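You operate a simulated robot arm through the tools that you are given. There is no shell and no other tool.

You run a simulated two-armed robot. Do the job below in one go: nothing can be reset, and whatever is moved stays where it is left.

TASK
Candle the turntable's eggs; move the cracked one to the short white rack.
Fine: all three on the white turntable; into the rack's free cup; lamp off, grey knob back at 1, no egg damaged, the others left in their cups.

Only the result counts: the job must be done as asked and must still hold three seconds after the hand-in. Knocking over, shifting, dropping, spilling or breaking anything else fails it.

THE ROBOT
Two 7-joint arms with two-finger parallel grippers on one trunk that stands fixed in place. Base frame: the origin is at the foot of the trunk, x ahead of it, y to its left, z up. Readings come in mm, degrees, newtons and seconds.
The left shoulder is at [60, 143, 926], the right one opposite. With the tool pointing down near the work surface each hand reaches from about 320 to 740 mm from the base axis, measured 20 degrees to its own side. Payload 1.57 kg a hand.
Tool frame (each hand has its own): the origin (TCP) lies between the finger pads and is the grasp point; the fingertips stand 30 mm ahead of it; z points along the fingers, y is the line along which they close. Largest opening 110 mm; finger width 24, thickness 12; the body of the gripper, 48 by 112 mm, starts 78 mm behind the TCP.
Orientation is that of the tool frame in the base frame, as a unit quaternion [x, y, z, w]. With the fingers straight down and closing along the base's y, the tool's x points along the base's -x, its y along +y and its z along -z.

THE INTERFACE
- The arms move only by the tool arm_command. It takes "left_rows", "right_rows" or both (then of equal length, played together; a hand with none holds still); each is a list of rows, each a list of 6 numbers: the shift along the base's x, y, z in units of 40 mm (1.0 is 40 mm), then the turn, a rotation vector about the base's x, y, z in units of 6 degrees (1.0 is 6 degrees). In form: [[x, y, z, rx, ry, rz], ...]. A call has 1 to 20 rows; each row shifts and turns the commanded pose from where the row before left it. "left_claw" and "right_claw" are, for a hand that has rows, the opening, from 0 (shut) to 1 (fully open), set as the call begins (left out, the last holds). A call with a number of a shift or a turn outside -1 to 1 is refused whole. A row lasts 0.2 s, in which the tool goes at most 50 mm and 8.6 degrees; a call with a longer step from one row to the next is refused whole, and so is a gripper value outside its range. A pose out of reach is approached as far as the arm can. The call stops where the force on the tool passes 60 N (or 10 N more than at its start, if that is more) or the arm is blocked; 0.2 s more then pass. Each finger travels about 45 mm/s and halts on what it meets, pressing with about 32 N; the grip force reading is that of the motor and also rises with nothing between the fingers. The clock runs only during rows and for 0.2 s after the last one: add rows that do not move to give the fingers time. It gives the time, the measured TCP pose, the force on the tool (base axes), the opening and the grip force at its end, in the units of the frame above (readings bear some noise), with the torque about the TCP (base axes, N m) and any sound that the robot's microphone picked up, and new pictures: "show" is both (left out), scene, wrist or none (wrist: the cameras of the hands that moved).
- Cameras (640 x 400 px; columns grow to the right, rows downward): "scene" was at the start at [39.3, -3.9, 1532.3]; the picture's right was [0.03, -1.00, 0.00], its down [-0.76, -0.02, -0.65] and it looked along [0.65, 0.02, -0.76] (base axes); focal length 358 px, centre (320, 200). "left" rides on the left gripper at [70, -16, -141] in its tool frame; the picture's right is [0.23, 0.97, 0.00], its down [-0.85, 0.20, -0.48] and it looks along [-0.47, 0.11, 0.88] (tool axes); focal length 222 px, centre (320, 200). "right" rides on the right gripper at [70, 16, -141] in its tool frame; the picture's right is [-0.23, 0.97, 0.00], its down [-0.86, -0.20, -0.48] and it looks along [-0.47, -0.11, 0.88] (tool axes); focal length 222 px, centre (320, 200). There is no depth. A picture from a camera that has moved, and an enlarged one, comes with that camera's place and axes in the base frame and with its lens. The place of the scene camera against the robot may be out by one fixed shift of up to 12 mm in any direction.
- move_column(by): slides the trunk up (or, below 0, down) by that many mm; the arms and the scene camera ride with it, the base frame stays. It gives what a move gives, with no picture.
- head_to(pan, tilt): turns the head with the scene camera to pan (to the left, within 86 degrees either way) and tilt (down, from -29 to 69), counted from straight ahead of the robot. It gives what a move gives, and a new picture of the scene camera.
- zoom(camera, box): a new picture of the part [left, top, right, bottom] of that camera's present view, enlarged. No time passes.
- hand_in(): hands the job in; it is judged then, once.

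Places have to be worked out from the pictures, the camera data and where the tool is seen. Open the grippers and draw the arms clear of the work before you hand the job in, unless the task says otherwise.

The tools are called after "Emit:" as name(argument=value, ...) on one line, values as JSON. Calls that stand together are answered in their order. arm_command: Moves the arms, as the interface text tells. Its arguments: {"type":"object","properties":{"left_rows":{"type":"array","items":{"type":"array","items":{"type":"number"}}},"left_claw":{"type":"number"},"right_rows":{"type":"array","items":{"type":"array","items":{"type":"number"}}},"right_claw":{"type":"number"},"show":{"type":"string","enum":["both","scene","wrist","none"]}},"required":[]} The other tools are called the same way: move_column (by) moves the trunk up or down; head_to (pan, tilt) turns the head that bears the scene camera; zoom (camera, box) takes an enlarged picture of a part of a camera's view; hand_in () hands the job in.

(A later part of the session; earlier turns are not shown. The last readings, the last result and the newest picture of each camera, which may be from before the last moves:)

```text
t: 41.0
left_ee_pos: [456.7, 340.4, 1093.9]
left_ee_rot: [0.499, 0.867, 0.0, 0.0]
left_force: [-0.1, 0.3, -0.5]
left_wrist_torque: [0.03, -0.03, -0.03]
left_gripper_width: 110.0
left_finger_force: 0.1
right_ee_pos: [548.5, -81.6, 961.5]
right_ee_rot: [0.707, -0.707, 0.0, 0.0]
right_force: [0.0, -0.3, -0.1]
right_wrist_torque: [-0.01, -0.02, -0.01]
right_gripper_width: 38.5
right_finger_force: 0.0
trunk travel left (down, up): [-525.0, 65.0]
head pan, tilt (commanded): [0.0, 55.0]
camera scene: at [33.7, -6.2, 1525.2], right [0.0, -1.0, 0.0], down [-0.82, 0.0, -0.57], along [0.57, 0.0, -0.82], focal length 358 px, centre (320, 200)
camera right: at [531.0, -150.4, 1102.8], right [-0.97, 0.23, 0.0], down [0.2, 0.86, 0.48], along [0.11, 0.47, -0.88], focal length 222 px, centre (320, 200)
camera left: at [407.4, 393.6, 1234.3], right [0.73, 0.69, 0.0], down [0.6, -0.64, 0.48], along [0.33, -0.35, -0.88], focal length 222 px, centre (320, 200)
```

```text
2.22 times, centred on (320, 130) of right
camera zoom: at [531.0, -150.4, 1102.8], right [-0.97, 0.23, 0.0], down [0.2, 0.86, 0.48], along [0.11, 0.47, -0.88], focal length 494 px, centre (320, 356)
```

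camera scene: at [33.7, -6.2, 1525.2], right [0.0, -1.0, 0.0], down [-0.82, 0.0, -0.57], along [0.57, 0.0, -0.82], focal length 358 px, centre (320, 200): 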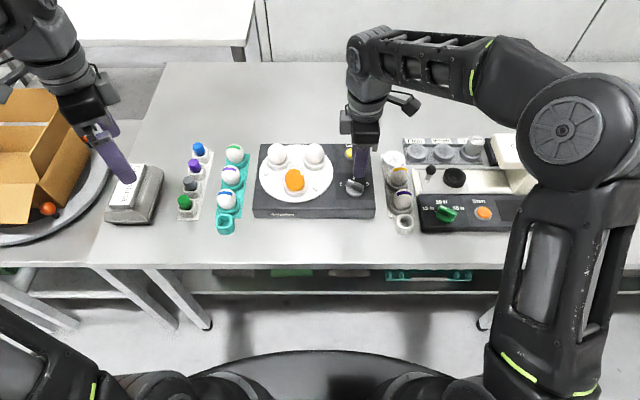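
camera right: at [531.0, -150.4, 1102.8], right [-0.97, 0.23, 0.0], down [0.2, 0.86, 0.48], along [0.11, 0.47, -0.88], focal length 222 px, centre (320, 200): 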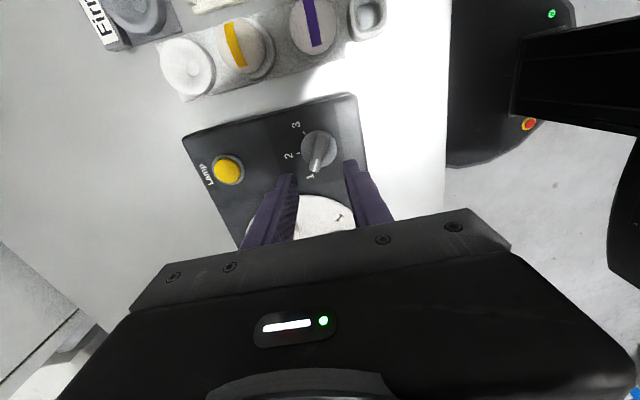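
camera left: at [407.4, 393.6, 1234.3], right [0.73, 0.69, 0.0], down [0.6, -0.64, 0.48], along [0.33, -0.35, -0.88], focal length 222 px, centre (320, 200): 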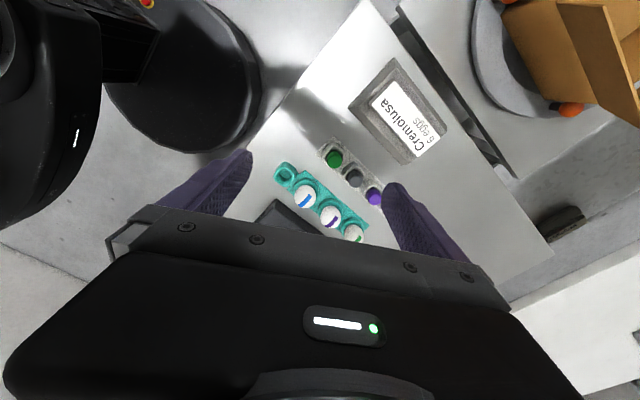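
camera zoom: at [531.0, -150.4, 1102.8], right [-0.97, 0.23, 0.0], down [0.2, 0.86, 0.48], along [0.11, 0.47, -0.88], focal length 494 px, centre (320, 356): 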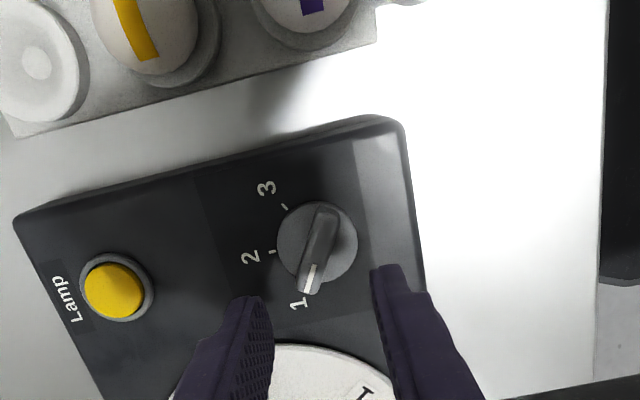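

The knob and table match their starting state at 1. I move the right hand over egg 1 with the fingers opened to about 68 mm.

Emit:
arm_command(right_rows=[[0, 0, 0.3, 0, 0, 0], [0, 0.71, 0.3, 0, 0, 0], [0, 0.71, 0, 0, 0, 0], [0, 0.71, 0, 0, 0, 0], [0, 0.71, 0, 0, 0, 0], [0, 0.71, 0, 0, 0, 0], [0, 0, 0, 0, 0, 0]], right_claw=0.62)

Emit:
zoom(camera="right", box=[200, 60, 440, 240])

Emit:
zoom(camera="scene", box=[240, 120, 368, 220])

```text
t: 42.6
left_ee_pos: [456.1, 339.2, 1093.7]
left_ee_rot: [0.501, 0.866, 0.0, 0.001]
left_force: [-0.8, 0.5, -0.2]
left_wrist_torque: [0.02, -0.03, -0.01]
left_gripper_width: 110.2
left_finger_force: 0.0
right_ee_pos: [548.1, 60.6, 986.5]
right_ee_rot: [-0.707, 0.707, 0.0, 0.0]
right_force: [0.6, -0.2, 0.5]
right_wrist_torque: [0.01, -0.01, 0.01]
right_gripper_width: 68.0
right_finger_force: 0.0
trunk travel left (down, up): [-525.0, 65.0]
head pan, tilt (commanded): [0.0, 55.0]
camera scene: at [34.0, -6.7, 1525.2], right [0.0, -1.0, 0.0], down [-0.82, 0.0, -0.57], along [0.57, 0.0, -0.82], focal length 358 px, centre (320, 200)
camera right: at [531.6, -7.5, 1127.5], right [-0.97, 0.23, 0.0], down [0.2, 0.86, 0.48], along [0.11, 0.47, -0.88], focal length 222 px, centre (320, 200)
```

scene: 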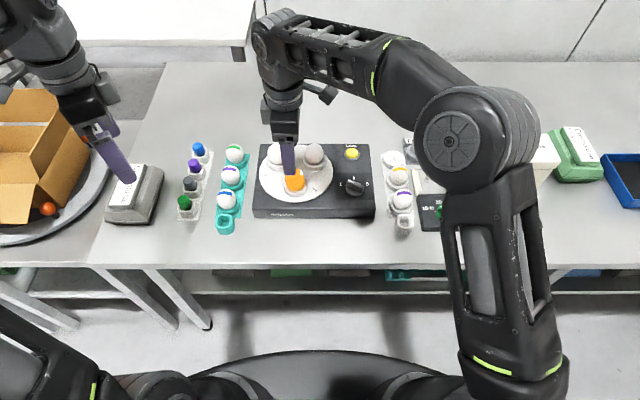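
right: 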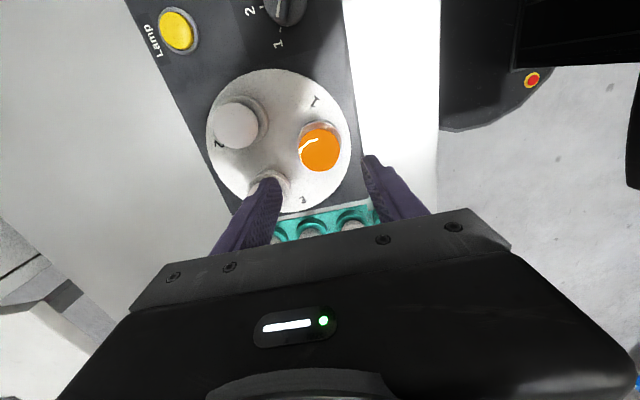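

```text
2.22 times, centred on (320, 150) of right
camera zoom: at [531.6, -7.5, 1127.5], right [-0.97, 0.23, 0.0], down [0.2, 0.86, 0.48], along [0.11, 0.47, -0.88], focal length 494 px, centre (320, 311)
```

zoom: 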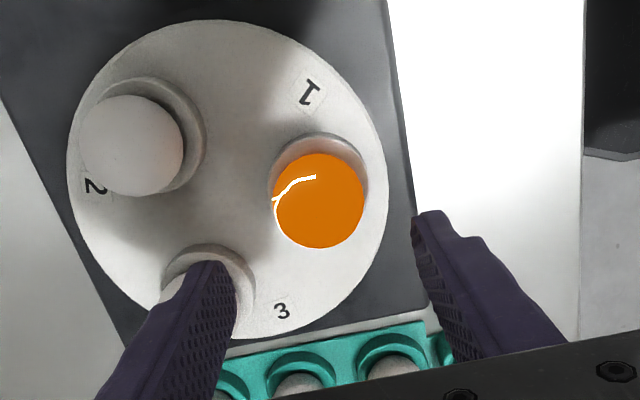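

```text
4.00 times, centred on (304, 170) of scene
camera zoom: at [34.0, -6.7, 1525.2], right [0.0, -1.0, 0.0], down [-0.82, 0.0, -0.57], along [0.57, 0.0, -0.82], focal length 1433 px, centre (384, 320)
```

zoom: 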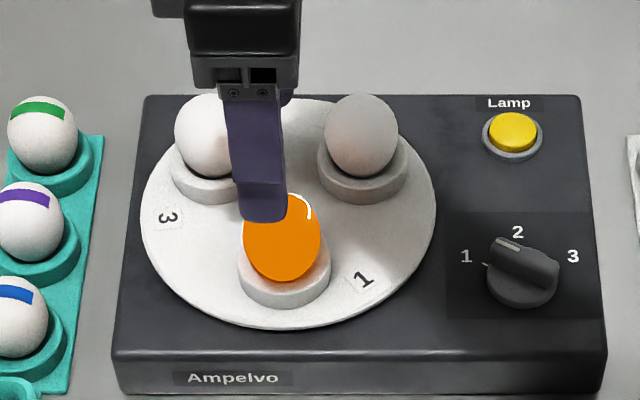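

The egg's centre computes to (547.7,60.9), right under the hand; diameter ≈46 mm, ring top ≈863. I descend so that the tips straddle the egg's top and check.

Emit:
arm_command(right_rows=[[0, 0, -0.4, 0, 0, 0], [0, 0, -0.4, 0, 0, 0], [0, 0, -0.4, 0, 0, 0], [0, 0, -0.25, 0, 0, 0], [0, 0, -0.15, 0, 0, 0]], right_claw=0.62)

Emit:
zoom(camera="right", box=[220, 90, 420, 240])

Emit:
zoom(camera="scene", box=[250, 140, 346, 210])

```text
t: 43.9
left_ee_pos: [456.6, 339.0, 1093.5]
left_ee_rot: [0.5, 0.866, 0.0, 0.0]
left_force: [-0.2, 0.0, -0.7]
left_wrist_torque: [-0.01, 0.01, -0.03]
left_gripper_width: 110.2
left_finger_force: 0.0
right_ee_pos: [546.3, 60.8, 920.5]
right_ee_rot: [-0.707, 0.708, 0.0, 0.0]
right_force: [-0.4, -0.2, -0.9]
right_wrist_torque: [0.02, -0.05, -0.01]
right_gripper_width: 68.2
right_finger_force: 0.0
trunk travel left (down, up): [-525.0, 65.0]
head pan, tilt (commanded): [0.0, 55.0]
camera scene: at [34.2, -6.3, 1525.2], right [0.0, -1.0, 0.0], down [-0.82, 0.0, -0.57], along [0.57, 0.0, -0.82], focal length 358 px, centre (320, 200)
camera right: at [530.3, -7.8, 1062.4], right [-0.97, 0.23, 0.0], down [0.2, 0.86, 0.48], along [0.11, 0.47, -0.88], focal length 222 px, centre (320, 200)
```

scene: 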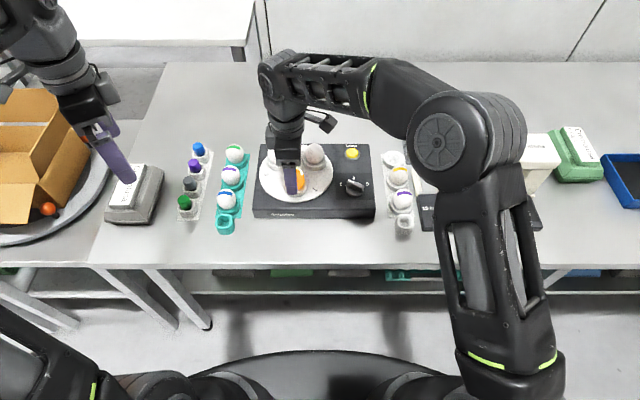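
right: 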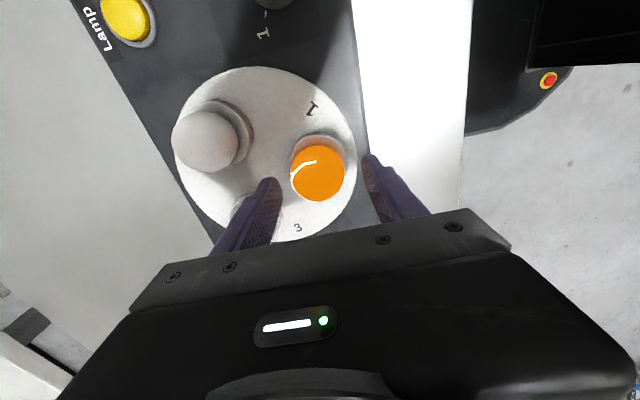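

```text
2.67 times, centred on (320, 165) of right
camera zoom: at [530.3, -7.8, 1062.4], right [-0.97, 0.23, 0.0], down [0.2, 0.86, 0.48], along [0.11, 0.47, -0.88], focal length 592 px, centre (320, 293)
```

zoom: 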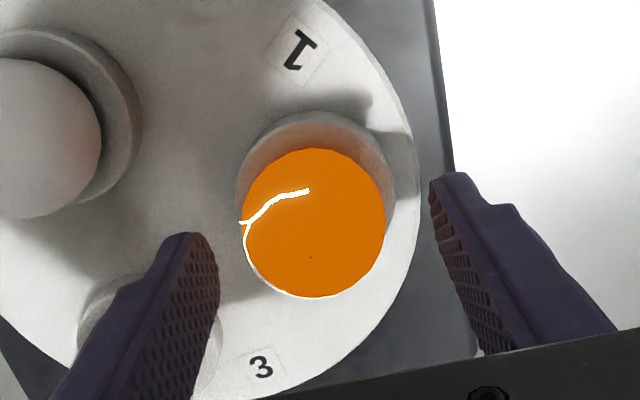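

```text
5.71 times, centred on (298, 175) of scene
camera zoom: at [34.2, -6.3, 1525.2], right [0.0, -1.0, 0.0], down [-0.82, 0.0, -0.57], along [0.57, 0.0, -0.82], focal length 2048 px, centre (446, 343)
```

zoom: 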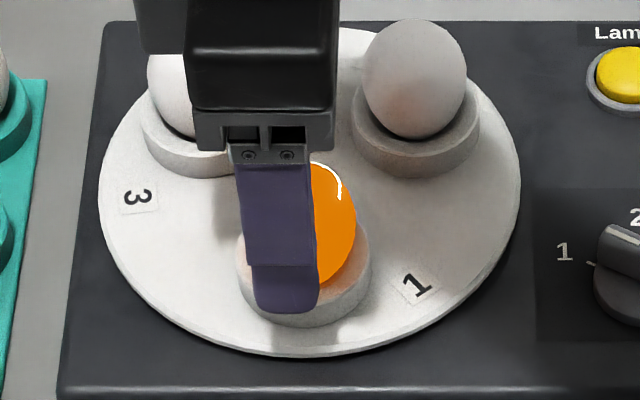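

The egg centres at (548.2,60.4), between the fingers. I descend the remaining ~21 mm to TCP z≈899 (tips above the cup ring).

Emit:
arm_command(right_rows=[[0, 0, -0.2, 0, 0, 0], [0, 0, -0.2, 0, 0, 0], [0, 0, -0.13, 0, 0, 0]], right_claw=0.62)

Emit:
zoom(camera="right", box=[220, 90, 420, 240])

Emit:
zoom(camera="scene", box=[250, 140, 346, 210])

```text
t: 44.6
left_ee_pos: [456.4, 340.7, 1094.0]
left_ee_rot: [0.5, 0.866, 0.0, 0.0]
left_force: [1.0, -1.7, -0.9]
left_wrist_torque: [-0.01, 0.01, 0.02]
left_gripper_width: 110.0
left_finger_force: 0.0
right_ee_pos: [548.8, 61.0, 897.9]
right_ee_rot: [0.707, -0.707, 0.0, 0.0]
right_force: [-0.1, -1.1, 0.9]
right_wrist_torque: [-0.01, 0.02, -0.01]
right_gripper_width: 68.1
right_finger_force: 0.1
trunk travel left (down, up): [-525.0, 65.0]
head pan, tilt (commanded): [0.0, 55.0]
camera scene: at [34.2, -6.3, 1525.2], right [0.0, -1.0, 0.0], down [-0.82, 0.0, -0.57], along [0.57, 0.0, -0.82], focal length 358 px, centre (320, 200)
camera right: at [531.8, -7.8, 1040.5], right [-0.97, 0.23, 0.0], down [0.2, 0.86, 0.48], along [0.11, 0.47, -0.88], focal length 222 px, centre (320, 200)
```

scene: 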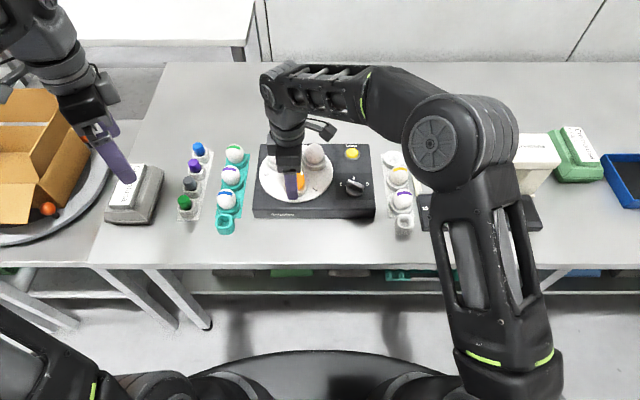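
right: 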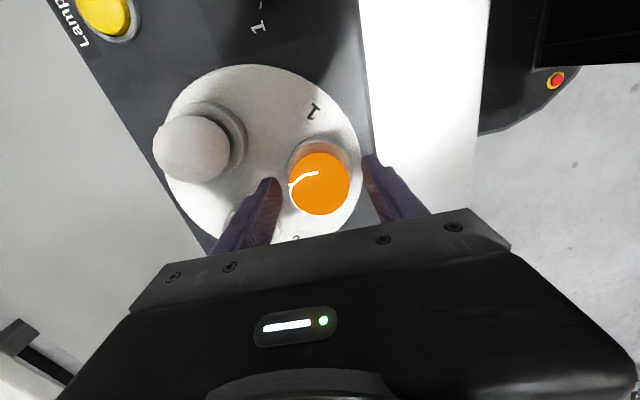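

```text
2.67 times, centred on (320, 165) of right
camera zoom: at [531.8, -7.8, 1040.5], right [-0.97, 0.23, 0.0], down [0.2, 0.86, 0.48], along [0.11, 0.47, -0.88], focal length 592 px, centre (320, 293)
```

zoom: 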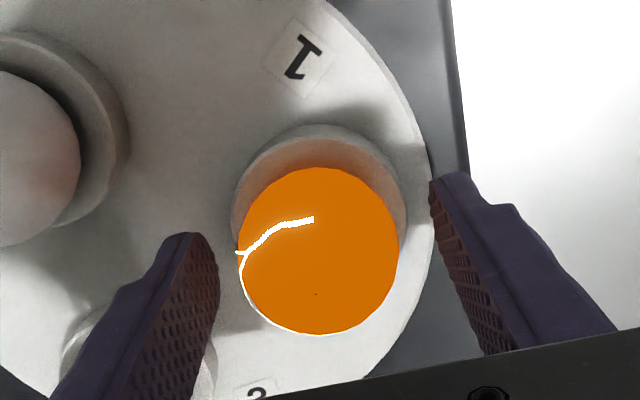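

```text
5.71 times, centred on (298, 175) of scene
camera zoom: at [34.2, -6.3, 1525.2], right [0.0, -1.0, 0.0], down [-0.82, 0.0, -0.57], along [0.57, 0.0, -0.82], focal length 2048 px, centre (446, 343)
```

zoom: 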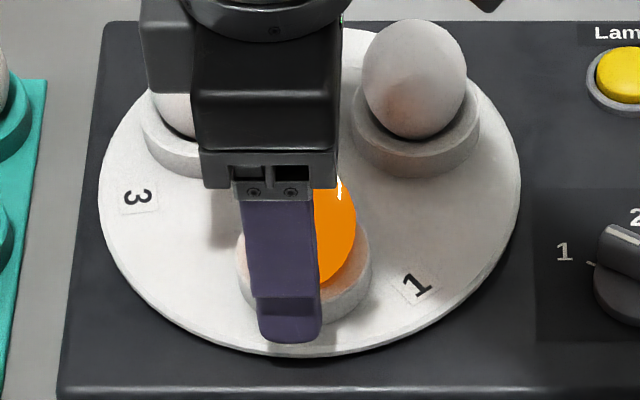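

Egg is well centred between the fingers. I close in small steps, reading width and force each time.

Emit:
arm_command(right_rows=[[0, -0.015, 0, 0, 0, 0], [0, 0, 0, 0, 0, 0]], right_claw=0.45, show="none")

Emit:
arm_command(right_rows=[[0, 0, 0, 0, 0, 0]], right_claw=0.43, show="none")

Emit:
arm_command(right_rows=[[0, 0, 0, 0, 0, 0]], right_claw=0.42, show="wrist")

```text
t: 45.2
left_ee_pos: [456.8, 340.3, 1093.0]
left_ee_rot: [0.5, 0.866, 0.0, 0.0]
left_force: [0.6, -0.7, -0.2]
left_wrist_torque: [0.0, -0.01, 0.01]
left_gripper_width: 110.2
left_finger_force: 0.1
right_ee_pos: [548.7, 60.8, 898.2]
right_ee_rot: [0.708, -0.706, 0.0, 0.001]
right_force: [-3.2, 2.3, -3.3]
right_wrist_torque: [0.18, -0.12, 0.1]
right_gripper_width: 53.9
right_finger_force: 21.9
trunk travel left (down, up): [-525.0, 65.0]
head pan, tilt (commanded): [0.0, 55.0]
```

```text
t: 45.6
left_ee_pos: [455.8, 340.4, 1093.8]
left_ee_rot: [0.499, 0.866, 0.0, 0.0]
left_force: [-0.5, -0.2, -0.1]
left_wrist_torque: [0.02, 0.03, 0.0]
left_gripper_width: 109.9
left_finger_force: 0.1
right_ee_pos: [547.5, 61.2, 899.4]
right_ee_rot: [0.708, -0.706, -0.001, 0.001]
right_force: [-3.6, 2.5, -5.6]
right_wrist_torque: [0.47, -0.14, 0.1]
right_gripper_width: 54.0
right_finger_force: 43.1
trunk travel left (down, up): [-525.0, 65.0]
head pan, tilt (commanded): [0.0, 55.0]
```

```text
t: 46.0
left_ee_pos: [457.4, 340.0, 1093.4]
left_ee_rot: [0.5, 0.866, 0.0, 0.0]
left_force: [-1.6, 0.1, 0.7]
left_wrist_torque: [0.04, -0.01, 0.03]
left_gripper_width: 109.9
left_finger_force: 0.1
right_ee_pos: [548.6, 60.8, 898.4]
right_ee_rot: [0.708, -0.706, -0.001, 0.001]
right_force: [-4.5, 2.4, -6.2]
right_wrist_torque: [0.66, -0.13, 0.13]
right_gripper_width: 53.6
right_finger_force: 45.1
trunk travel left (down, up): [-525.0, 65.0]
head pan, tilt (commanded): [0.0, 55.0]
camera right: at [531.6, -8.3, 1040.8], right [-0.97, 0.23, 0.0], down [0.2, 0.86, 0.48], along [0.11, 0.47, -0.88], focal length 222 px, centre (320, 200)
```

right: 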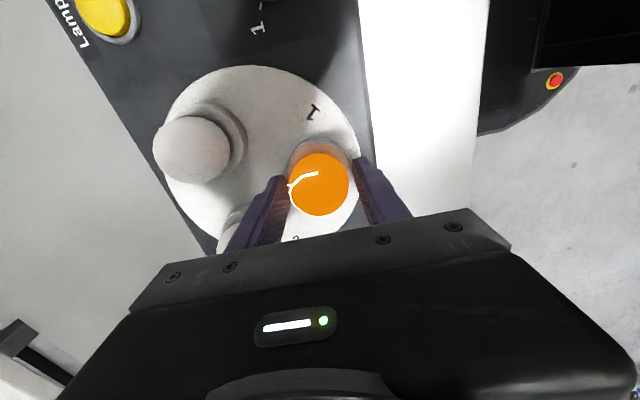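

The fingers stopped at 54 mm: they met the cup's ring, not the egg. I open, rise 7 mm and close to 0.45 only.

Emit:
arm_command(right_rows=[[0, 0, 0, 0, 0, 0], [0, 0, 0, 0, 0, 0], [0, 0, 0.09, 0, 0, 0], [0, 0, 0.09, 0, 0, 0]], right_claw=0.6, show="none")

Emit:
arm_command(right_rows=[[0, 0, 0, 0, 0, 0], [0, 0, 0, 0, 0, 0]], right_claw=0.455, show="wrist")

Emit:
zoom(camera="right", box=[220, 90, 420, 240])

Emit:
zoom(camera="scene", box=[250, 140, 346, 210])

```text
t: 47.0
left_ee_pos: [456.6, 340.8, 1093.3]
left_ee_rot: [0.5, 0.866, 0.0, 0.0]
left_force: [-0.1, 0.5, 0.3]
left_wrist_torque: [0.01, 0.02, -0.04]
left_gripper_width: 110.0
left_finger_force: 0.0
right_ee_pos: [548.2, 61.0, 905.6]
right_ee_rot: [0.708, -0.706, 0.0, 0.0]
right_force: [0.0, 0.0, 0.3]
right_wrist_torque: [-0.01, -0.03, 0.02]
right_gripper_width: 65.9
right_finger_force: 0.0
trunk travel left (down, up): [-525.0, 65.0]
head pan, tilt (commanded): [0.0, 55.0]
```

```text
t: 47.6
left_ee_pos: [457.0, 340.8, 1094.3]
left_ee_rot: [0.5, 0.866, 0.0, 0.0]
left_force: [-0.6, -1.4, 0.4]
left_wrist_torque: [0.02, -0.02, 0.0]
left_gripper_width: 110.5
left_finger_force: 0.0
right_ee_pos: [549.3, 61.2, 905.3]
right_ee_rot: [0.708, -0.706, -0.001, 0.0]
right_force: [-0.1, 0.4, 0.0]
right_wrist_torque: [-0.03, -0.04, 0.01]
right_gripper_width: 49.8
right_finger_force: 0.1
trunk travel left (down, up): [-525.0, 65.0]
head pan, tilt (commanded): [0.0, 55.0]
camera right: at [531.7, -7.8, 1048.4], right [-0.97, 0.23, 0.0], down [0.2, 0.86, 0.48], along [0.11, 0.47, -0.88], focal length 222 px, centre (320, 200)
```

right: 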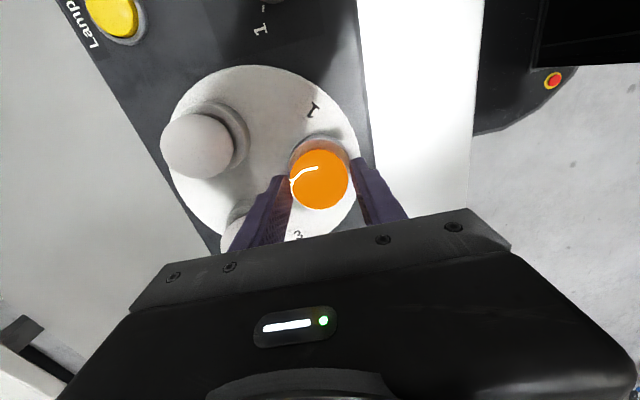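

```text
2.67 times, centred on (320, 165) of right
camera zoom: at [531.7, -7.8, 1048.4], right [-0.97, 0.23, 0.0], down [0.2, 0.86, 0.48], along [0.11, 0.47, -0.88], focal length 592 px, centre (320, 293)
```

zoom: 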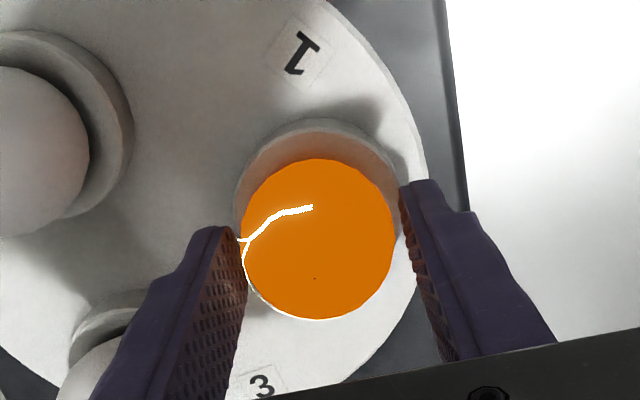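

```text
5.71 times, centred on (298, 175) of scene
camera zoom: at [34.1, -6.3, 1525.2], right [0.0, -1.0, 0.0], down [-0.82, 0.0, -0.57], along [0.57, 0.0, -0.82], focal length 2048 px, centre (446, 343)
```

zoom: 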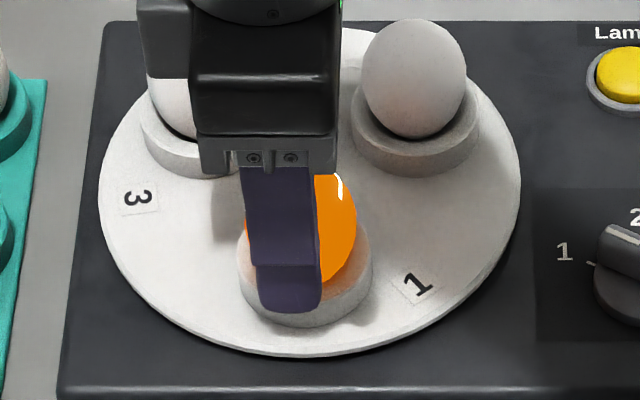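

No contact at 49.8 mm and the tips clear the ring. I close further in ~1 mm steps, checking force after each.

Emit:
arm_command(right_rows=[[0, 0, 0, 0, 0, 0]], right_claw=0.44, show="none")

Emit:
arm_command(right_rows=[[0, 0, 0, 0, 0, 0]], right_claw=0.43, show="none")

```text
t: 48.0
left_ee_pos: [456.4, 340.4, 1094.0]
left_ee_rot: [0.5, 0.866, 0.0, -0.001]
left_force: [-0.6, -0.6, -0.2]
left_wrist_torque: [0.01, -0.03, 0.03]
left_gripper_width: 109.8
left_finger_force: 0.1
right_ee_pos: [548.0, 61.7, 905.3]
right_ee_rot: [0.708, -0.706, 0.0, 0.0]
right_force: [0.8, 0.0, 0.1]
right_wrist_torque: [0.02, -0.04, 0.01]
right_gripper_width: 48.4
right_finger_force: 0.1
trunk travel left (down, up): [-525.0, 65.0]
head pan, tilt (commanded): [0.0, 55.0]
```

```text
t: 48.5
left_ee_pos: [456.0, 340.2, 1093.8]
left_ee_rot: [0.5, 0.866, 0.0, 0.0]
left_force: [0.5, -0.4, 0.1]
left_wrist_torque: [-0.01, -0.02, -0.01]
left_gripper_width: 110.2
left_finger_force: 0.0
right_ee_pos: [548.3, 60.5, 906.5]
right_ee_rot: [0.707, -0.707, -0.001, 0.0]
right_force: [-0.3, -1.0, 0.6]
right_wrist_torque: [-0.06, 0.04, 0.01]
right_gripper_width: 47.6
right_finger_force: 0.1
trunk travel left (down, up): [-525.0, 65.0]
head pan, tilt (commanded): [0.0, 55.0]
```

Still free at 47.6 mm. I go on with 0.5–1 mm steps.

Emit:
arm_command(right_rows=[[0, 0, 0, 0, 0, 0]], right_claw=0.424, show="none")

Emit:
arm_command(right_rows=[[0, 0, 0, 0, 0, 0]], right_claw=0.418, show="none")

```text
t: 48.9
left_ee_pos: [456.6, 339.6, 1093.8]
left_ee_rot: [0.5, 0.866, 0.0, 0.0]
left_force: [-0.2, 0.4, 0.1]
left_wrist_torque: [0.01, 0.01, 0.0]
left_gripper_width: 110.2
left_finger_force: 0.1
right_ee_pos: [548.8, 60.7, 905.6]
right_ee_rot: [0.708, -0.706, 0.0, -0.001]
right_force: [0.3, -0.2, 0.7]
right_wrist_torque: [0.04, 0.01, 0.03]
right_gripper_width: 46.8
right_finger_force: 0.0
trunk travel left (down, up): [-525.0, 65.0]
head pan, tilt (commanded): [0.0, 55.0]
```

```text
t: 49.2
left_ee_pos: [456.8, 340.8, 1094.1]
left_ee_rot: [0.5, 0.866, 0.0, -0.001]
left_force: [0.1, 0.0, 0.0]
left_wrist_torque: [-0.02, -0.04, 0.04]
left_gripper_width: 110.2
left_finger_force: 0.0
right_ee_pos: [548.6, 61.3, 905.0]
right_ee_rot: [0.708, -0.706, 0.0, 0.0]
right_force: [0.2, 0.0, 0.0]
right_wrist_torque: [-0.01, -0.04, 0.0]
right_gripper_width: 46.0
right_finger_force: 0.1
trunk travel left (down, up): [-525.0, 65.0]
head pan, tilt (commanded): [0.0, 55.0]
```

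Emit:
zoom(camera="right", box=[270, 130, 370, 230])

Emit:
arm_command(right_rows=[[0, 0, 0, 0, 0, 0]], right_claw=0.412, show="none")

```text
4.00 times, centred on (320, 180) of right
camera zoom: at [531.7, -7.8, 1048.4], right [-0.97, 0.23, 0.0], down [0.2, 0.86, 0.48], along [0.11, 0.47, -0.88], focal length 888 px, centre (320, 280)
```

zoom: 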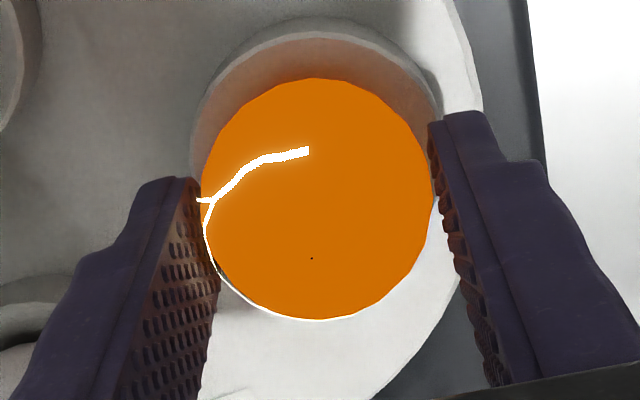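

```text
t: 49.6
left_ee_pos: [456.1, 339.7, 1094.4]
left_ee_rot: [0.5, 0.866, 0.0, 0.0]
left_force: [0.3, -0.2, 0.4]
left_wrist_torque: [-0.03, 0.0, -0.01]
left_gripper_width: 109.8
left_finger_force: 0.0
right_ee_pos: [548.6, 61.0, 905.4]
right_ee_rot: [0.708, -0.706, 0.0, 0.001]
right_force: [-0.1, 0.3, 0.6]
right_wrist_torque: [-0.01, -0.04, -0.03]
right_gripper_width: 45.2
right_finger_force: 0.0
trunk travel left (down, up): [-525.0, 65.0]
head pan, tilt (commanded): [0.0, 55.0]
```

Fingers nearly touch the shell; still no force at 45.2 mm. I continue in 0.5 mm steps.

Emit:
arm_command(right_rows=[[0, 0, 0, 0, 0, 0]], right_claw=0.407, show="none")

Emit:
arm_command(right_rows=[[0, 0, 0, 0, 0, 0]], right_claw=0.402, show="none")

```text
t: 50.0
left_ee_pos: [456.9, 339.8, 1093.8]
left_ee_rot: [0.5, 0.866, 0.0, 0.0]
left_force: [0.1, -0.9, -0.2]
left_wrist_torque: [0.02, -0.01, 0.01]
left_gripper_width: 110.0
left_finger_force: 0.0
right_ee_pos: [547.4, 60.4, 906.4]
right_ee_rot: [0.708, -0.706, 0.0, 0.0]
right_force: [-0.3, -0.2, -0.9]
right_wrist_torque: [0.02, 0.01, 0.0]
right_gripper_width: 44.8
right_finger_force: 0.0
trunk travel left (down, up): [-525.0, 65.0]
head pan, tilt (commanded): [0.0, 55.0]
```

```text
t: 50.5
left_ee_pos: [457.6, 339.9, 1094.7]
left_ee_rot: [0.5, 0.866, -0.001, -0.001]
left_force: [0.7, -0.4, -0.6]
left_wrist_torque: [-0.01, 0.02, -0.01]
left_gripper_width: 109.8
left_finger_force: 0.1
right_ee_pos: [548.9, 61.0, 905.5]
right_ee_rot: [0.708, -0.706, 0.0, 0.0]
right_force: [-0.3, 0.0, 0.0]
right_wrist_torque: [0.01, 0.0, 0.02]
right_gripper_width: 44.8
right_finger_force: 0.0
trunk travel left (down, up): [-525.0, 65.0]
head pan, tilt (commanded): [0.0, 55.0]
```

Emit:
arm_command(right_rows=[[0, 0, 0, 0, 0, 0]], right_claw=0.398, show="none")

Emit:
arm_command(right_rows=[[0, 0, 0, 0, 0, 0]], right_claw=0.394, show="none")

```text
t: 50.9
left_ee_pos: [455.8, 340.1, 1093.8]
left_ee_rot: [0.5, 0.866, 0.0, 0.0]
left_force: [-1.2, -0.4, -0.5]
left_wrist_torque: [-0.01, -0.01, 0.01]
left_gripper_width: 109.8
left_finger_force: 0.1
right_ee_pos: [548.9, 62.1, 907.3]
right_ee_rot: [0.708, -0.706, 0.001, 0.0]
right_force: [0.9, 0.1, 0.2]
right_wrist_torque: [0.04, -0.02, -0.03]
right_gripper_width: 44.2
right_finger_force: 0.5
trunk travel left (down, up): [-525.0, 65.0]
head pan, tilt (commanded): [0.0, 55.0]
```

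```text
t: 51.2
left_ee_pos: [455.0, 340.4, 1094.7]
left_ee_rot: [0.5, 0.866, -0.001, 0.001]
left_force: [0.0, 0.1, 0.6]
left_wrist_torque: [0.02, 0.0, 0.0]
left_gripper_width: 110.3
left_finger_force: 0.1
right_ee_pos: [548.2, 60.9, 906.2]
right_ee_rot: [0.708, -0.706, 0.0, 0.0]
right_force: [-0.1, -0.2, -1.0]
right_wrist_torque: [0.0, -0.01, 0.01]
right_gripper_width: 44.1
right_finger_force: 0.3
trunk travel left (down, up): [-525.0, 65.0]
head pan, tilt (commanded): [0.0, 55.0]
```

Contact begins at 44.1 mm (force 0.3–0.5 N). I tighten gradually toward a few newtons.

Emit:
arm_command(right_rows=[[0, 0, 0, 0, 0, 0]], right_claw=0.388, show="none")

Emit:
arm_command(right_rows=[[0, 0, 0, 0, 0, 0]], right_claw=0.38, show="none")

```text
t: 51.6
left_ee_pos: [455.6, 341.9, 1093.0]
left_ee_rot: [0.5, 0.866, 0.0, -0.001]
left_force: [-0.5, 1.1, 0.0]
left_wrist_torque: [0.0, 0.0, 0.02]
left_gripper_width: 110.0
left_finger_force: 0.0
right_ee_pos: [548.6, 60.4, 906.3]
right_ee_rot: [0.708, -0.706, -0.001, 0.0]
right_force: [-0.2, 0.7, -0.4]
right_wrist_torque: [-0.01, 0.02, 0.03]
right_gripper_width: 43.9
right_finger_force: 2.8
trunk travel left (down, up): [-525.0, 65.0]
head pan, tilt (commanded): [0.0, 55.0]
```

```text
t: 52.0
left_ee_pos: [455.7, 340.2, 1094.2]
left_ee_rot: [0.5, 0.866, -0.001, 0.0]
left_force: [-0.4, -0.6, 0.3]
left_wrist_torque: [0.0, -0.02, -0.03]
left_gripper_width: 110.0
left_finger_force: 0.0
right_ee_pos: [549.4, 61.5, 907.1]
right_ee_rot: [0.708, -0.707, 0.0, 0.0]
right_force: [-0.2, -0.4, -0.4]
right_wrist_torque: [0.05, 0.0, -0.01]
right_gripper_width: 43.3
right_finger_force: 8.8
trunk travel left (down, up): [-525.0, 65.0]
head pan, tilt (commanded): [0.0, 55.0]
```

Grip force 8.8 N at 0.38; I ease to 0.384 (~6 N) and lift slowly by 12 mm to check the hold.

Emit:
arm_command(right_rows=[[0, 0, 0, 0, 0, 0], [0, 0, 0.1, 0, 0, 0], [0, 0, 0.1, 0, 0, 0], [0, 0, 0.1, 0, 0, 0]], right_claw=0.384, show="both")

Emit:
zoom(camera="right", box=[220, 90, 420, 240])

Emit:
zoom(camera="scene", box=[250, 140, 346, 210])

```text
t: 53.0
left_ee_pos: [456.0, 340.7, 1093.8]
left_ee_rot: [0.5, 0.866, 0.0, 0.0]
left_force: [0.1, -0.4, -0.6]
left_wrist_torque: [0.02, 0.0, 0.0]
left_gripper_width: 110.2
left_finger_force: 0.0
right_ee_pos: [548.5, 60.7, 916.5]
right_ee_rot: [0.708, -0.706, 0.0, 0.0]
right_force: [-0.7, -0.2, -0.9]
right_wrist_torque: [-0.03, 0.01, 0.02]
right_gripper_width: 43.3
right_finger_force: 8.9
trunk travel left (down, up): [-525.0, 65.0]
head pan, tilt (commanded): [0.0, 55.0]
camera scene: at [34.1, -6.3, 1525.2], right [0.0, -1.0, 0.0], down [-0.82, 0.0, -0.57], along [0.57, 0.0, -0.82], focal length 358 px, centre (320, 200)
camera right: at [532.3, -8.0, 1060.0], right [-0.97, 0.23, 0.0], down [0.2, 0.86, 0.48], along [0.11, 0.47, -0.88], focal length 222 px, centre (320, 200)
```

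scene: 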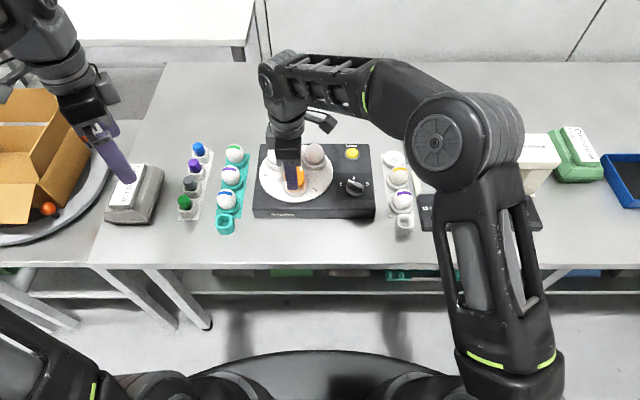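
right: 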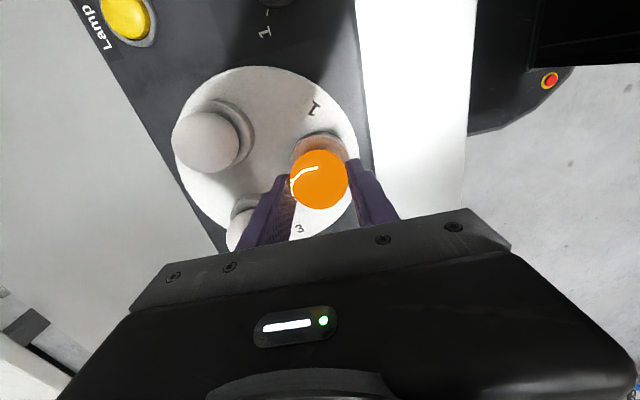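

```text
2.67 times, centred on (320, 165) of right
camera zoom: at [532.3, -8.0, 1060.0], right [-0.97, 0.23, 0.0], down [0.2, 0.86, 0.48], along [0.11, 0.47, -0.88], focal length 592 px, centre (320, 293)
```

zoom: 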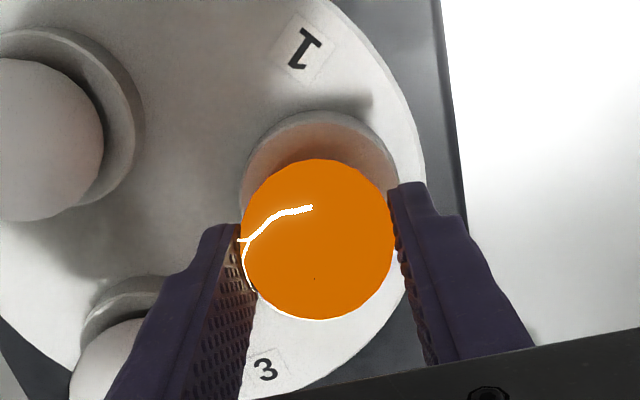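

```text
5.71 times, centred on (298, 175) of scene
camera zoom: at [34.1, -6.3, 1525.2], right [0.0, -1.0, 0.0], down [-0.82, 0.0, -0.57], along [0.57, 0.0, -0.82], focal length 2048 px, centre (446, 343)
```

zoom: 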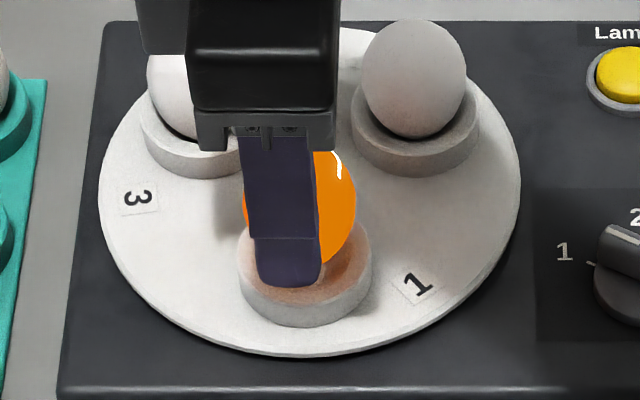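

The egg is firmly held and lifted out of its cup. I raise it further and carry it over the device toward the rack, stopping short to look at the free cup.

Emit:
arm_command(right_rows=[[0, 0, 0.3, 0, 0, 0], [0, 0, 0.4, 0, 0, 0], [0, 0, 0.4, 0, 0, 0], [0.1, -0.15, 0, 0, 0, 0], [0.25, -0.4, -0.05, 0, 0, 0], [0.25, -0.4, -0.05, 0, 0, 0], [0.25, -0.4, -0.05, 0, 0, 0], [0.25, -0.4, -0.05, 0, 0, 0], [0.25, -0.4, -0.05, 0, 0, 0], [0.25, -0.4, -0.1, 0, 0, 0], [0.25, -0.4, -0.1, 0, 0, 0], [0.25, -0.4, -0.1, 0, 0, 0], [0.25, -0.4, -0.1, 0, 0, 0], [0.25, -0.4, -0.1, 0, 0, 0], [0.25, -0.4, -0.1, 0, 0, 0]], right_claw=0.384, show="both")

Emit:
zoom(camera="right", box=[200, 20, 440, 220])

Emit:
zoom(camera="scene", box=[320, 120, 448, 240])

```text
t: 56.2
left_ee_pos: [455.9, 341.0, 1093.3]
left_ee_rot: [0.5, 0.866, 0.0, -0.001]
left_force: [0.3, -0.3, 0.9]
left_wrist_torque: [-0.01, 0.01, 0.02]
left_gripper_width: 110.1
left_finger_force: 0.0
right_ee_pos: [661.4, -122.4, 929.2]
right_ee_rot: [0.708, -0.706, 0.0, 0.0]
right_force: [0.1, 0.8, 0.6]
right_wrist_torque: [0.03, 0.0, -0.03]
right_gripper_width: 41.8
right_finger_force: 0.0
trunk travel left (down, up): [-525.0, 65.0]
head pan, tilt (commanded): [0.0, 55.0]
camera scene: at [34.3, -6.6, 1525.2], right [0.0, -1.0, 0.0], down [-0.82, 0.0, -0.57], along [0.57, 0.0, -0.82], focal length 358 px, centre (320, 200)
camera right: at [644.2, -191.5, 1070.7], right [-0.97, 0.23, 0.0], down [0.2, 0.86, 0.48], along [0.11, 0.47, -0.88], focal length 222 px, centre (320, 200)
```

scene: 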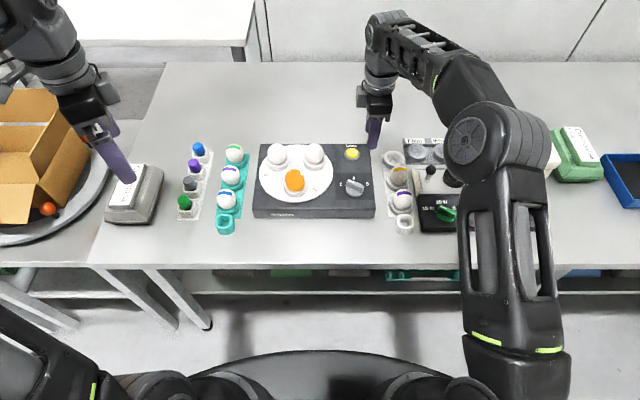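
right: 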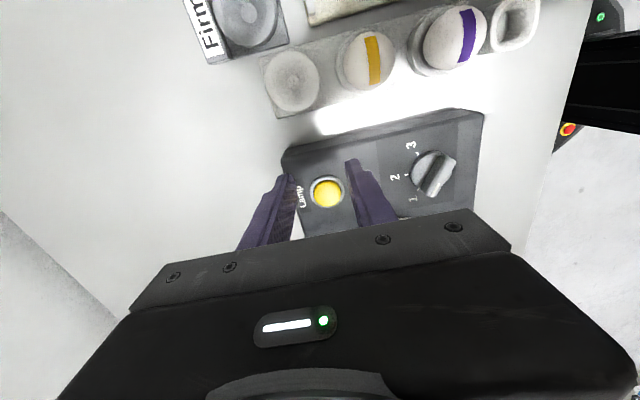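

```text
2.00 times, centred on (320, 120) of right
camera zoom: at [644.2, -191.5, 1070.7], right [-0.97, 0.23, 0.0], down [0.2, 0.86, 0.48], along [0.11, 0.47, -0.88], focal length 444 px, centre (320, 360)
```

zoom: 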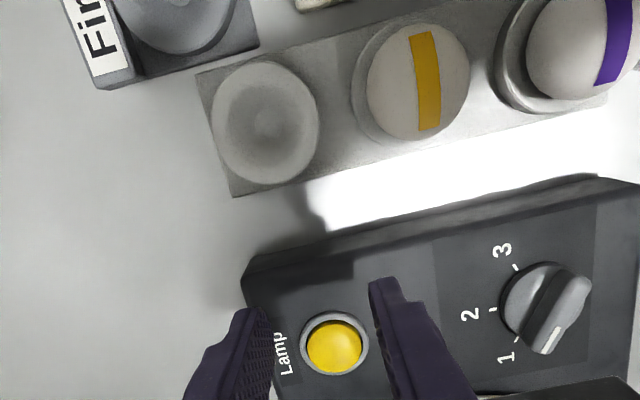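

```text
3.33 times, centred on (384, 180) of scene
camera zoom: at [34.3, -6.6, 1525.2], right [0.0, -1.0, 0.0], down [-0.82, 0.0, -0.57], along [0.57, 0.0, -0.82], focal length 1194 px, centre (107, 267)
```

zoom: 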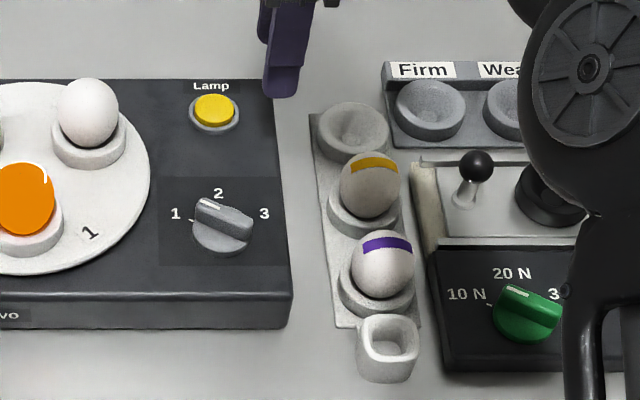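

The grip reads 0 N and the orange egg is back on the turntable — it slipped out of the fingers early in the lift. No sound was reported; I look closely at the egg and its cup.

Emit:
zoom(camera="scene", box=[264, 160, 328, 200])

Emit:
zoom(camera="scene", box=[240, 130, 432, 250])

```text
10.00 times, centred on (296, 180) of scene
camera zoom: at [34.3, -6.6, 1525.2], right [0.0, -1.0, 0.0], down [-0.82, 0.0, -0.57], along [0.57, 0.0, -0.82], focal length 3583 px, centre (560, 400)
```

zoom: 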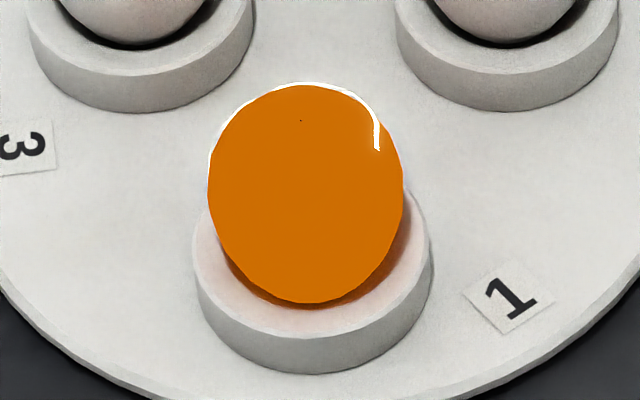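

```text
3.33 times, centred on (336, 190) of scene
camera zoom: at [34.3, -6.6, 1525.2], right [0.0, -1.0, 0.0], down [-0.82, 0.0, -0.57], along [0.57, 0.0, -0.82], focal length 1194 px, centre (267, 233)
```

zoom: 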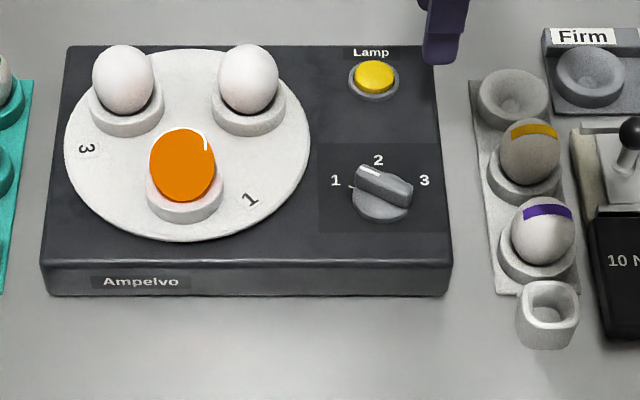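

The egg sits exactly as before in its cup (same crack line position), apparently it slid back gently. I go back above it with open fingers; next time I'll grip firmer and accelerate more gently.

Emit:
arm_command(right_rows=[[-0.25, 0.4, 0.13, 0, 0, 0], [-0.25, 0.4, 0.13, 0, 0, 0], [-0.25, 0.4, 0.13, 0, 0, 0], [-0.25, 0.4, 0.13, 0, 0, 0], [-0.25, 0.4, 0.13, 0, 0, 0], [-0.25, 0.4, 0.13, 0, 0, 0], [-0.25, 0.4, 0.13, 0, 0, 0], [-0.25, 0.4, 0.13, 0, 0, 0], [-0.25, 0.4, 0.13, 0, 0, 0], [-0.25, 0.4, 0.13, 0, 0, 0], [-0.25, 0.4, 0.13, 0, 0, 0], [-0.1, 0.15, 0, 0, 0, 0], [0, 0, 0, 0, 0, 0]], right_claw=0.6)

Emit:
zoom(camera="right", box=[220, 90, 420, 240])

Emit:
zoom(camera="right", box=[290, 120, 350, 180])

```text
t: 59.0
left_ee_pos: [456.3, 340.6, 1093.8]
left_ee_rot: [0.5, 0.866, 0.0, 0.0]
left_force: [0.9, 0.6, -0.4]
left_wrist_torque: [0.0, 0.01, -0.01]
left_gripper_width: 109.9
left_finger_force: 0.0
right_ee_pos: [548.0, 59.3, 983.7]
right_ee_rot: [0.707, -0.707, 0.001, 0.0]
right_force: [-0.1, -0.2, 0.7]
right_wrist_torque: [0.04, 0.03, 0.0]
right_gripper_width: 66.1
right_finger_force: 0.0
trunk travel left (down, up): [-525.0, 65.0]
head pan, tilt (commanded): [0.0, 55.0]
camera scene: at [34.0, -6.3, 1525.2], right [0.0, -1.0, 0.0], down [-0.82, 0.0, -0.57], along [0.57, 0.0, -0.82], focal length 358 px, centre (320, 200)
camera right: at [531.2, -9.2, 1126.7], right [-0.97, 0.23, 0.0], down [0.2, 0.86, 0.48], along [0.11, 0.47, -0.88], focal length 222 px, centre (320, 200)
```

scene: 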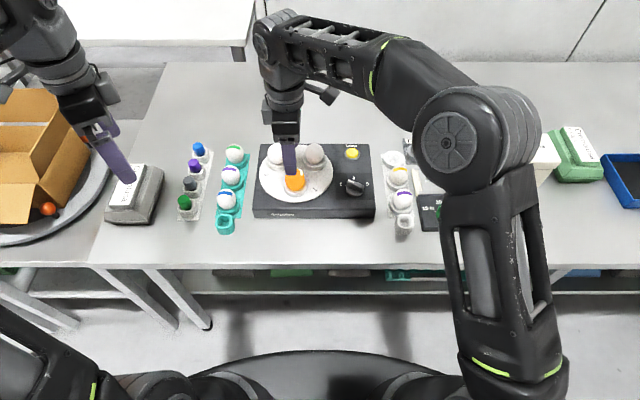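
right: 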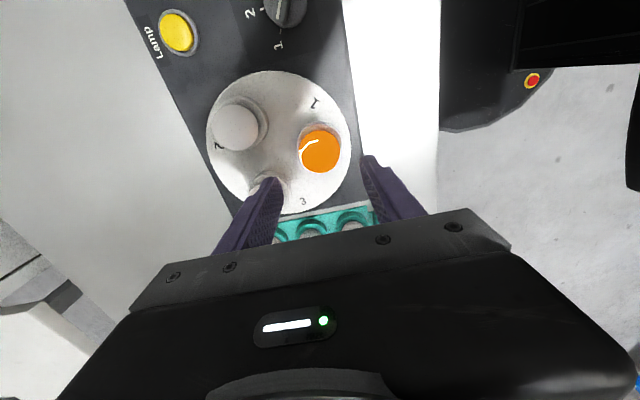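

```text
2.67 times, centred on (320, 165) of right
camera zoom: at [531.2, -9.2, 1126.7], right [-0.97, 0.23, 0.0], down [0.2, 0.86, 0.48], along [0.11, 0.47, -0.88], focal length 592 px, centre (320, 293)
```

zoom: 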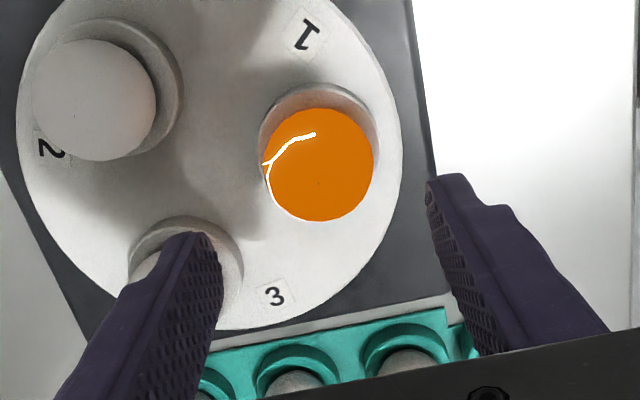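

```text
6.67 times, centred on (320, 150) of right
camera zoom: at [531.2, -9.2, 1126.7], right [-0.97, 0.23, 0.0], down [0.2, 0.86, 0.48], along [0.11, 0.47, -0.88], focal length 1481 px, centre (320, 533)
```

zoom: 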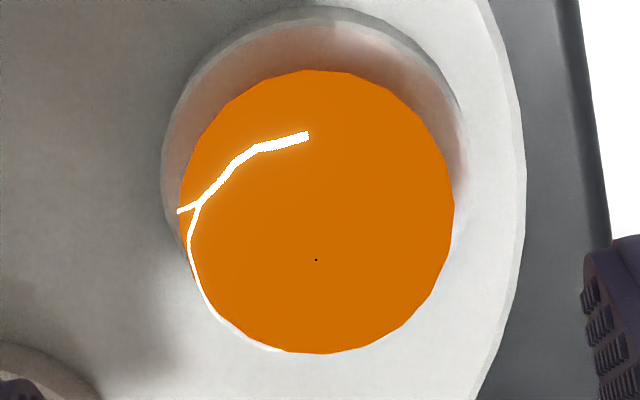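

The egg looks unchanged. I descend again to the same grip height.

Emit:
arm_command(right_rows=[[0, 0, -0.4, 0, 0, 0], [0, 0, -0.4, 0, 0, 0], [0, 0, -0.4, 0, 0, 0], [0, 0, -0.4, 0, 0, 0], [0, 0, -0.2, 0, 0, 0], [0, 0, -0.15, 0, 0, 0]], right_claw=0.6, show="wrist")

Emit:
zoom(camera="right", box=[220, 90, 420, 240])

Emit:
zoom(camera="scene", box=[250, 140, 346, 210])

```text
t: 60.5
left_ee_pos: [456.8, 340.4, 1094.2]
left_ee_rot: [0.5, 0.866, 0.0, 0.0]
left_force: [0.0, -0.2, -0.3]
left_wrist_torque: [-0.03, -0.03, -0.02]
left_gripper_width: 110.1
left_finger_force: 0.1
right_ee_pos: [547.7, 58.2, 906.7]
right_ee_rot: [0.708, -0.706, 0.001, 0.0]
right_force: [-0.1, 0.3, -0.8]
right_wrist_torque: [0.01, -0.02, 0.02]
right_gripper_width: 66.1
right_finger_force: 0.1
trunk travel left (down, up): [-525.0, 65.0]
head pan, tilt (commanded): [0.0, 55.0]
camera right: at [532.7, -9.6, 1048.8], right [-0.97, 0.23, 0.0], down [0.2, 0.86, 0.48], along [0.11, 0.47, -0.88], focal length 222 px, centre (320, 200)
```

right: 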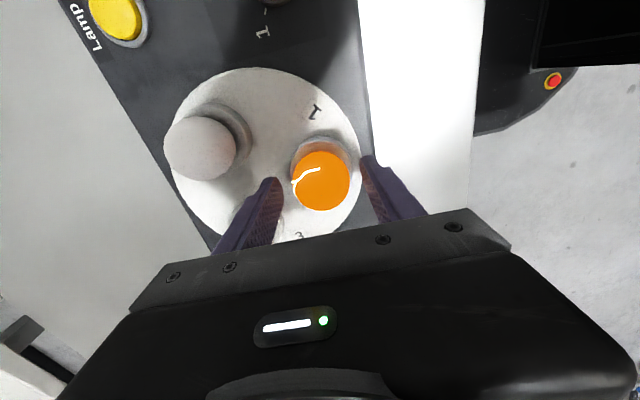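

```text
2.67 times, centred on (320, 165) of right
camera zoom: at [532.7, -9.6, 1048.8], right [-0.97, 0.23, 0.0], down [0.2, 0.86, 0.48], along [0.11, 0.47, -0.88], focal length 592 px, centre (320, 293)
```

zoom: 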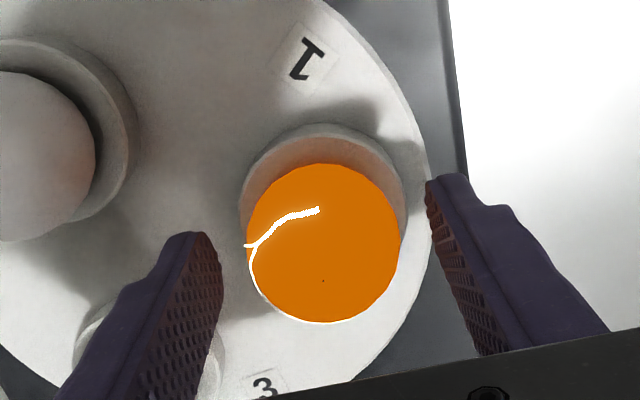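

```text
5.71 times, centred on (298, 175) of scene
camera zoom: at [34.1, -6.3, 1525.2], right [0.0, -1.0, 0.0], down [-0.82, 0.0, -0.57], along [0.57, 0.0, -0.82], focal length 2048 px, centre (446, 343)
```

zoom: 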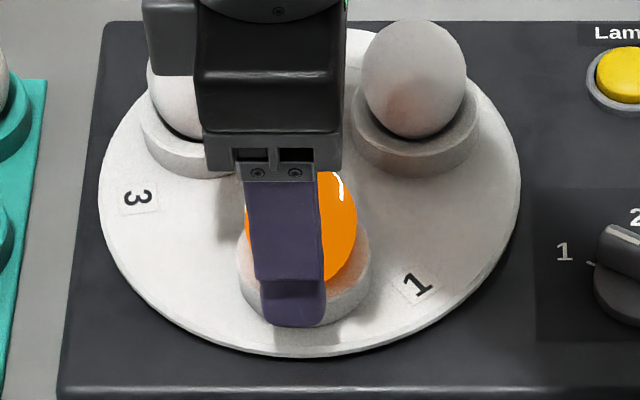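

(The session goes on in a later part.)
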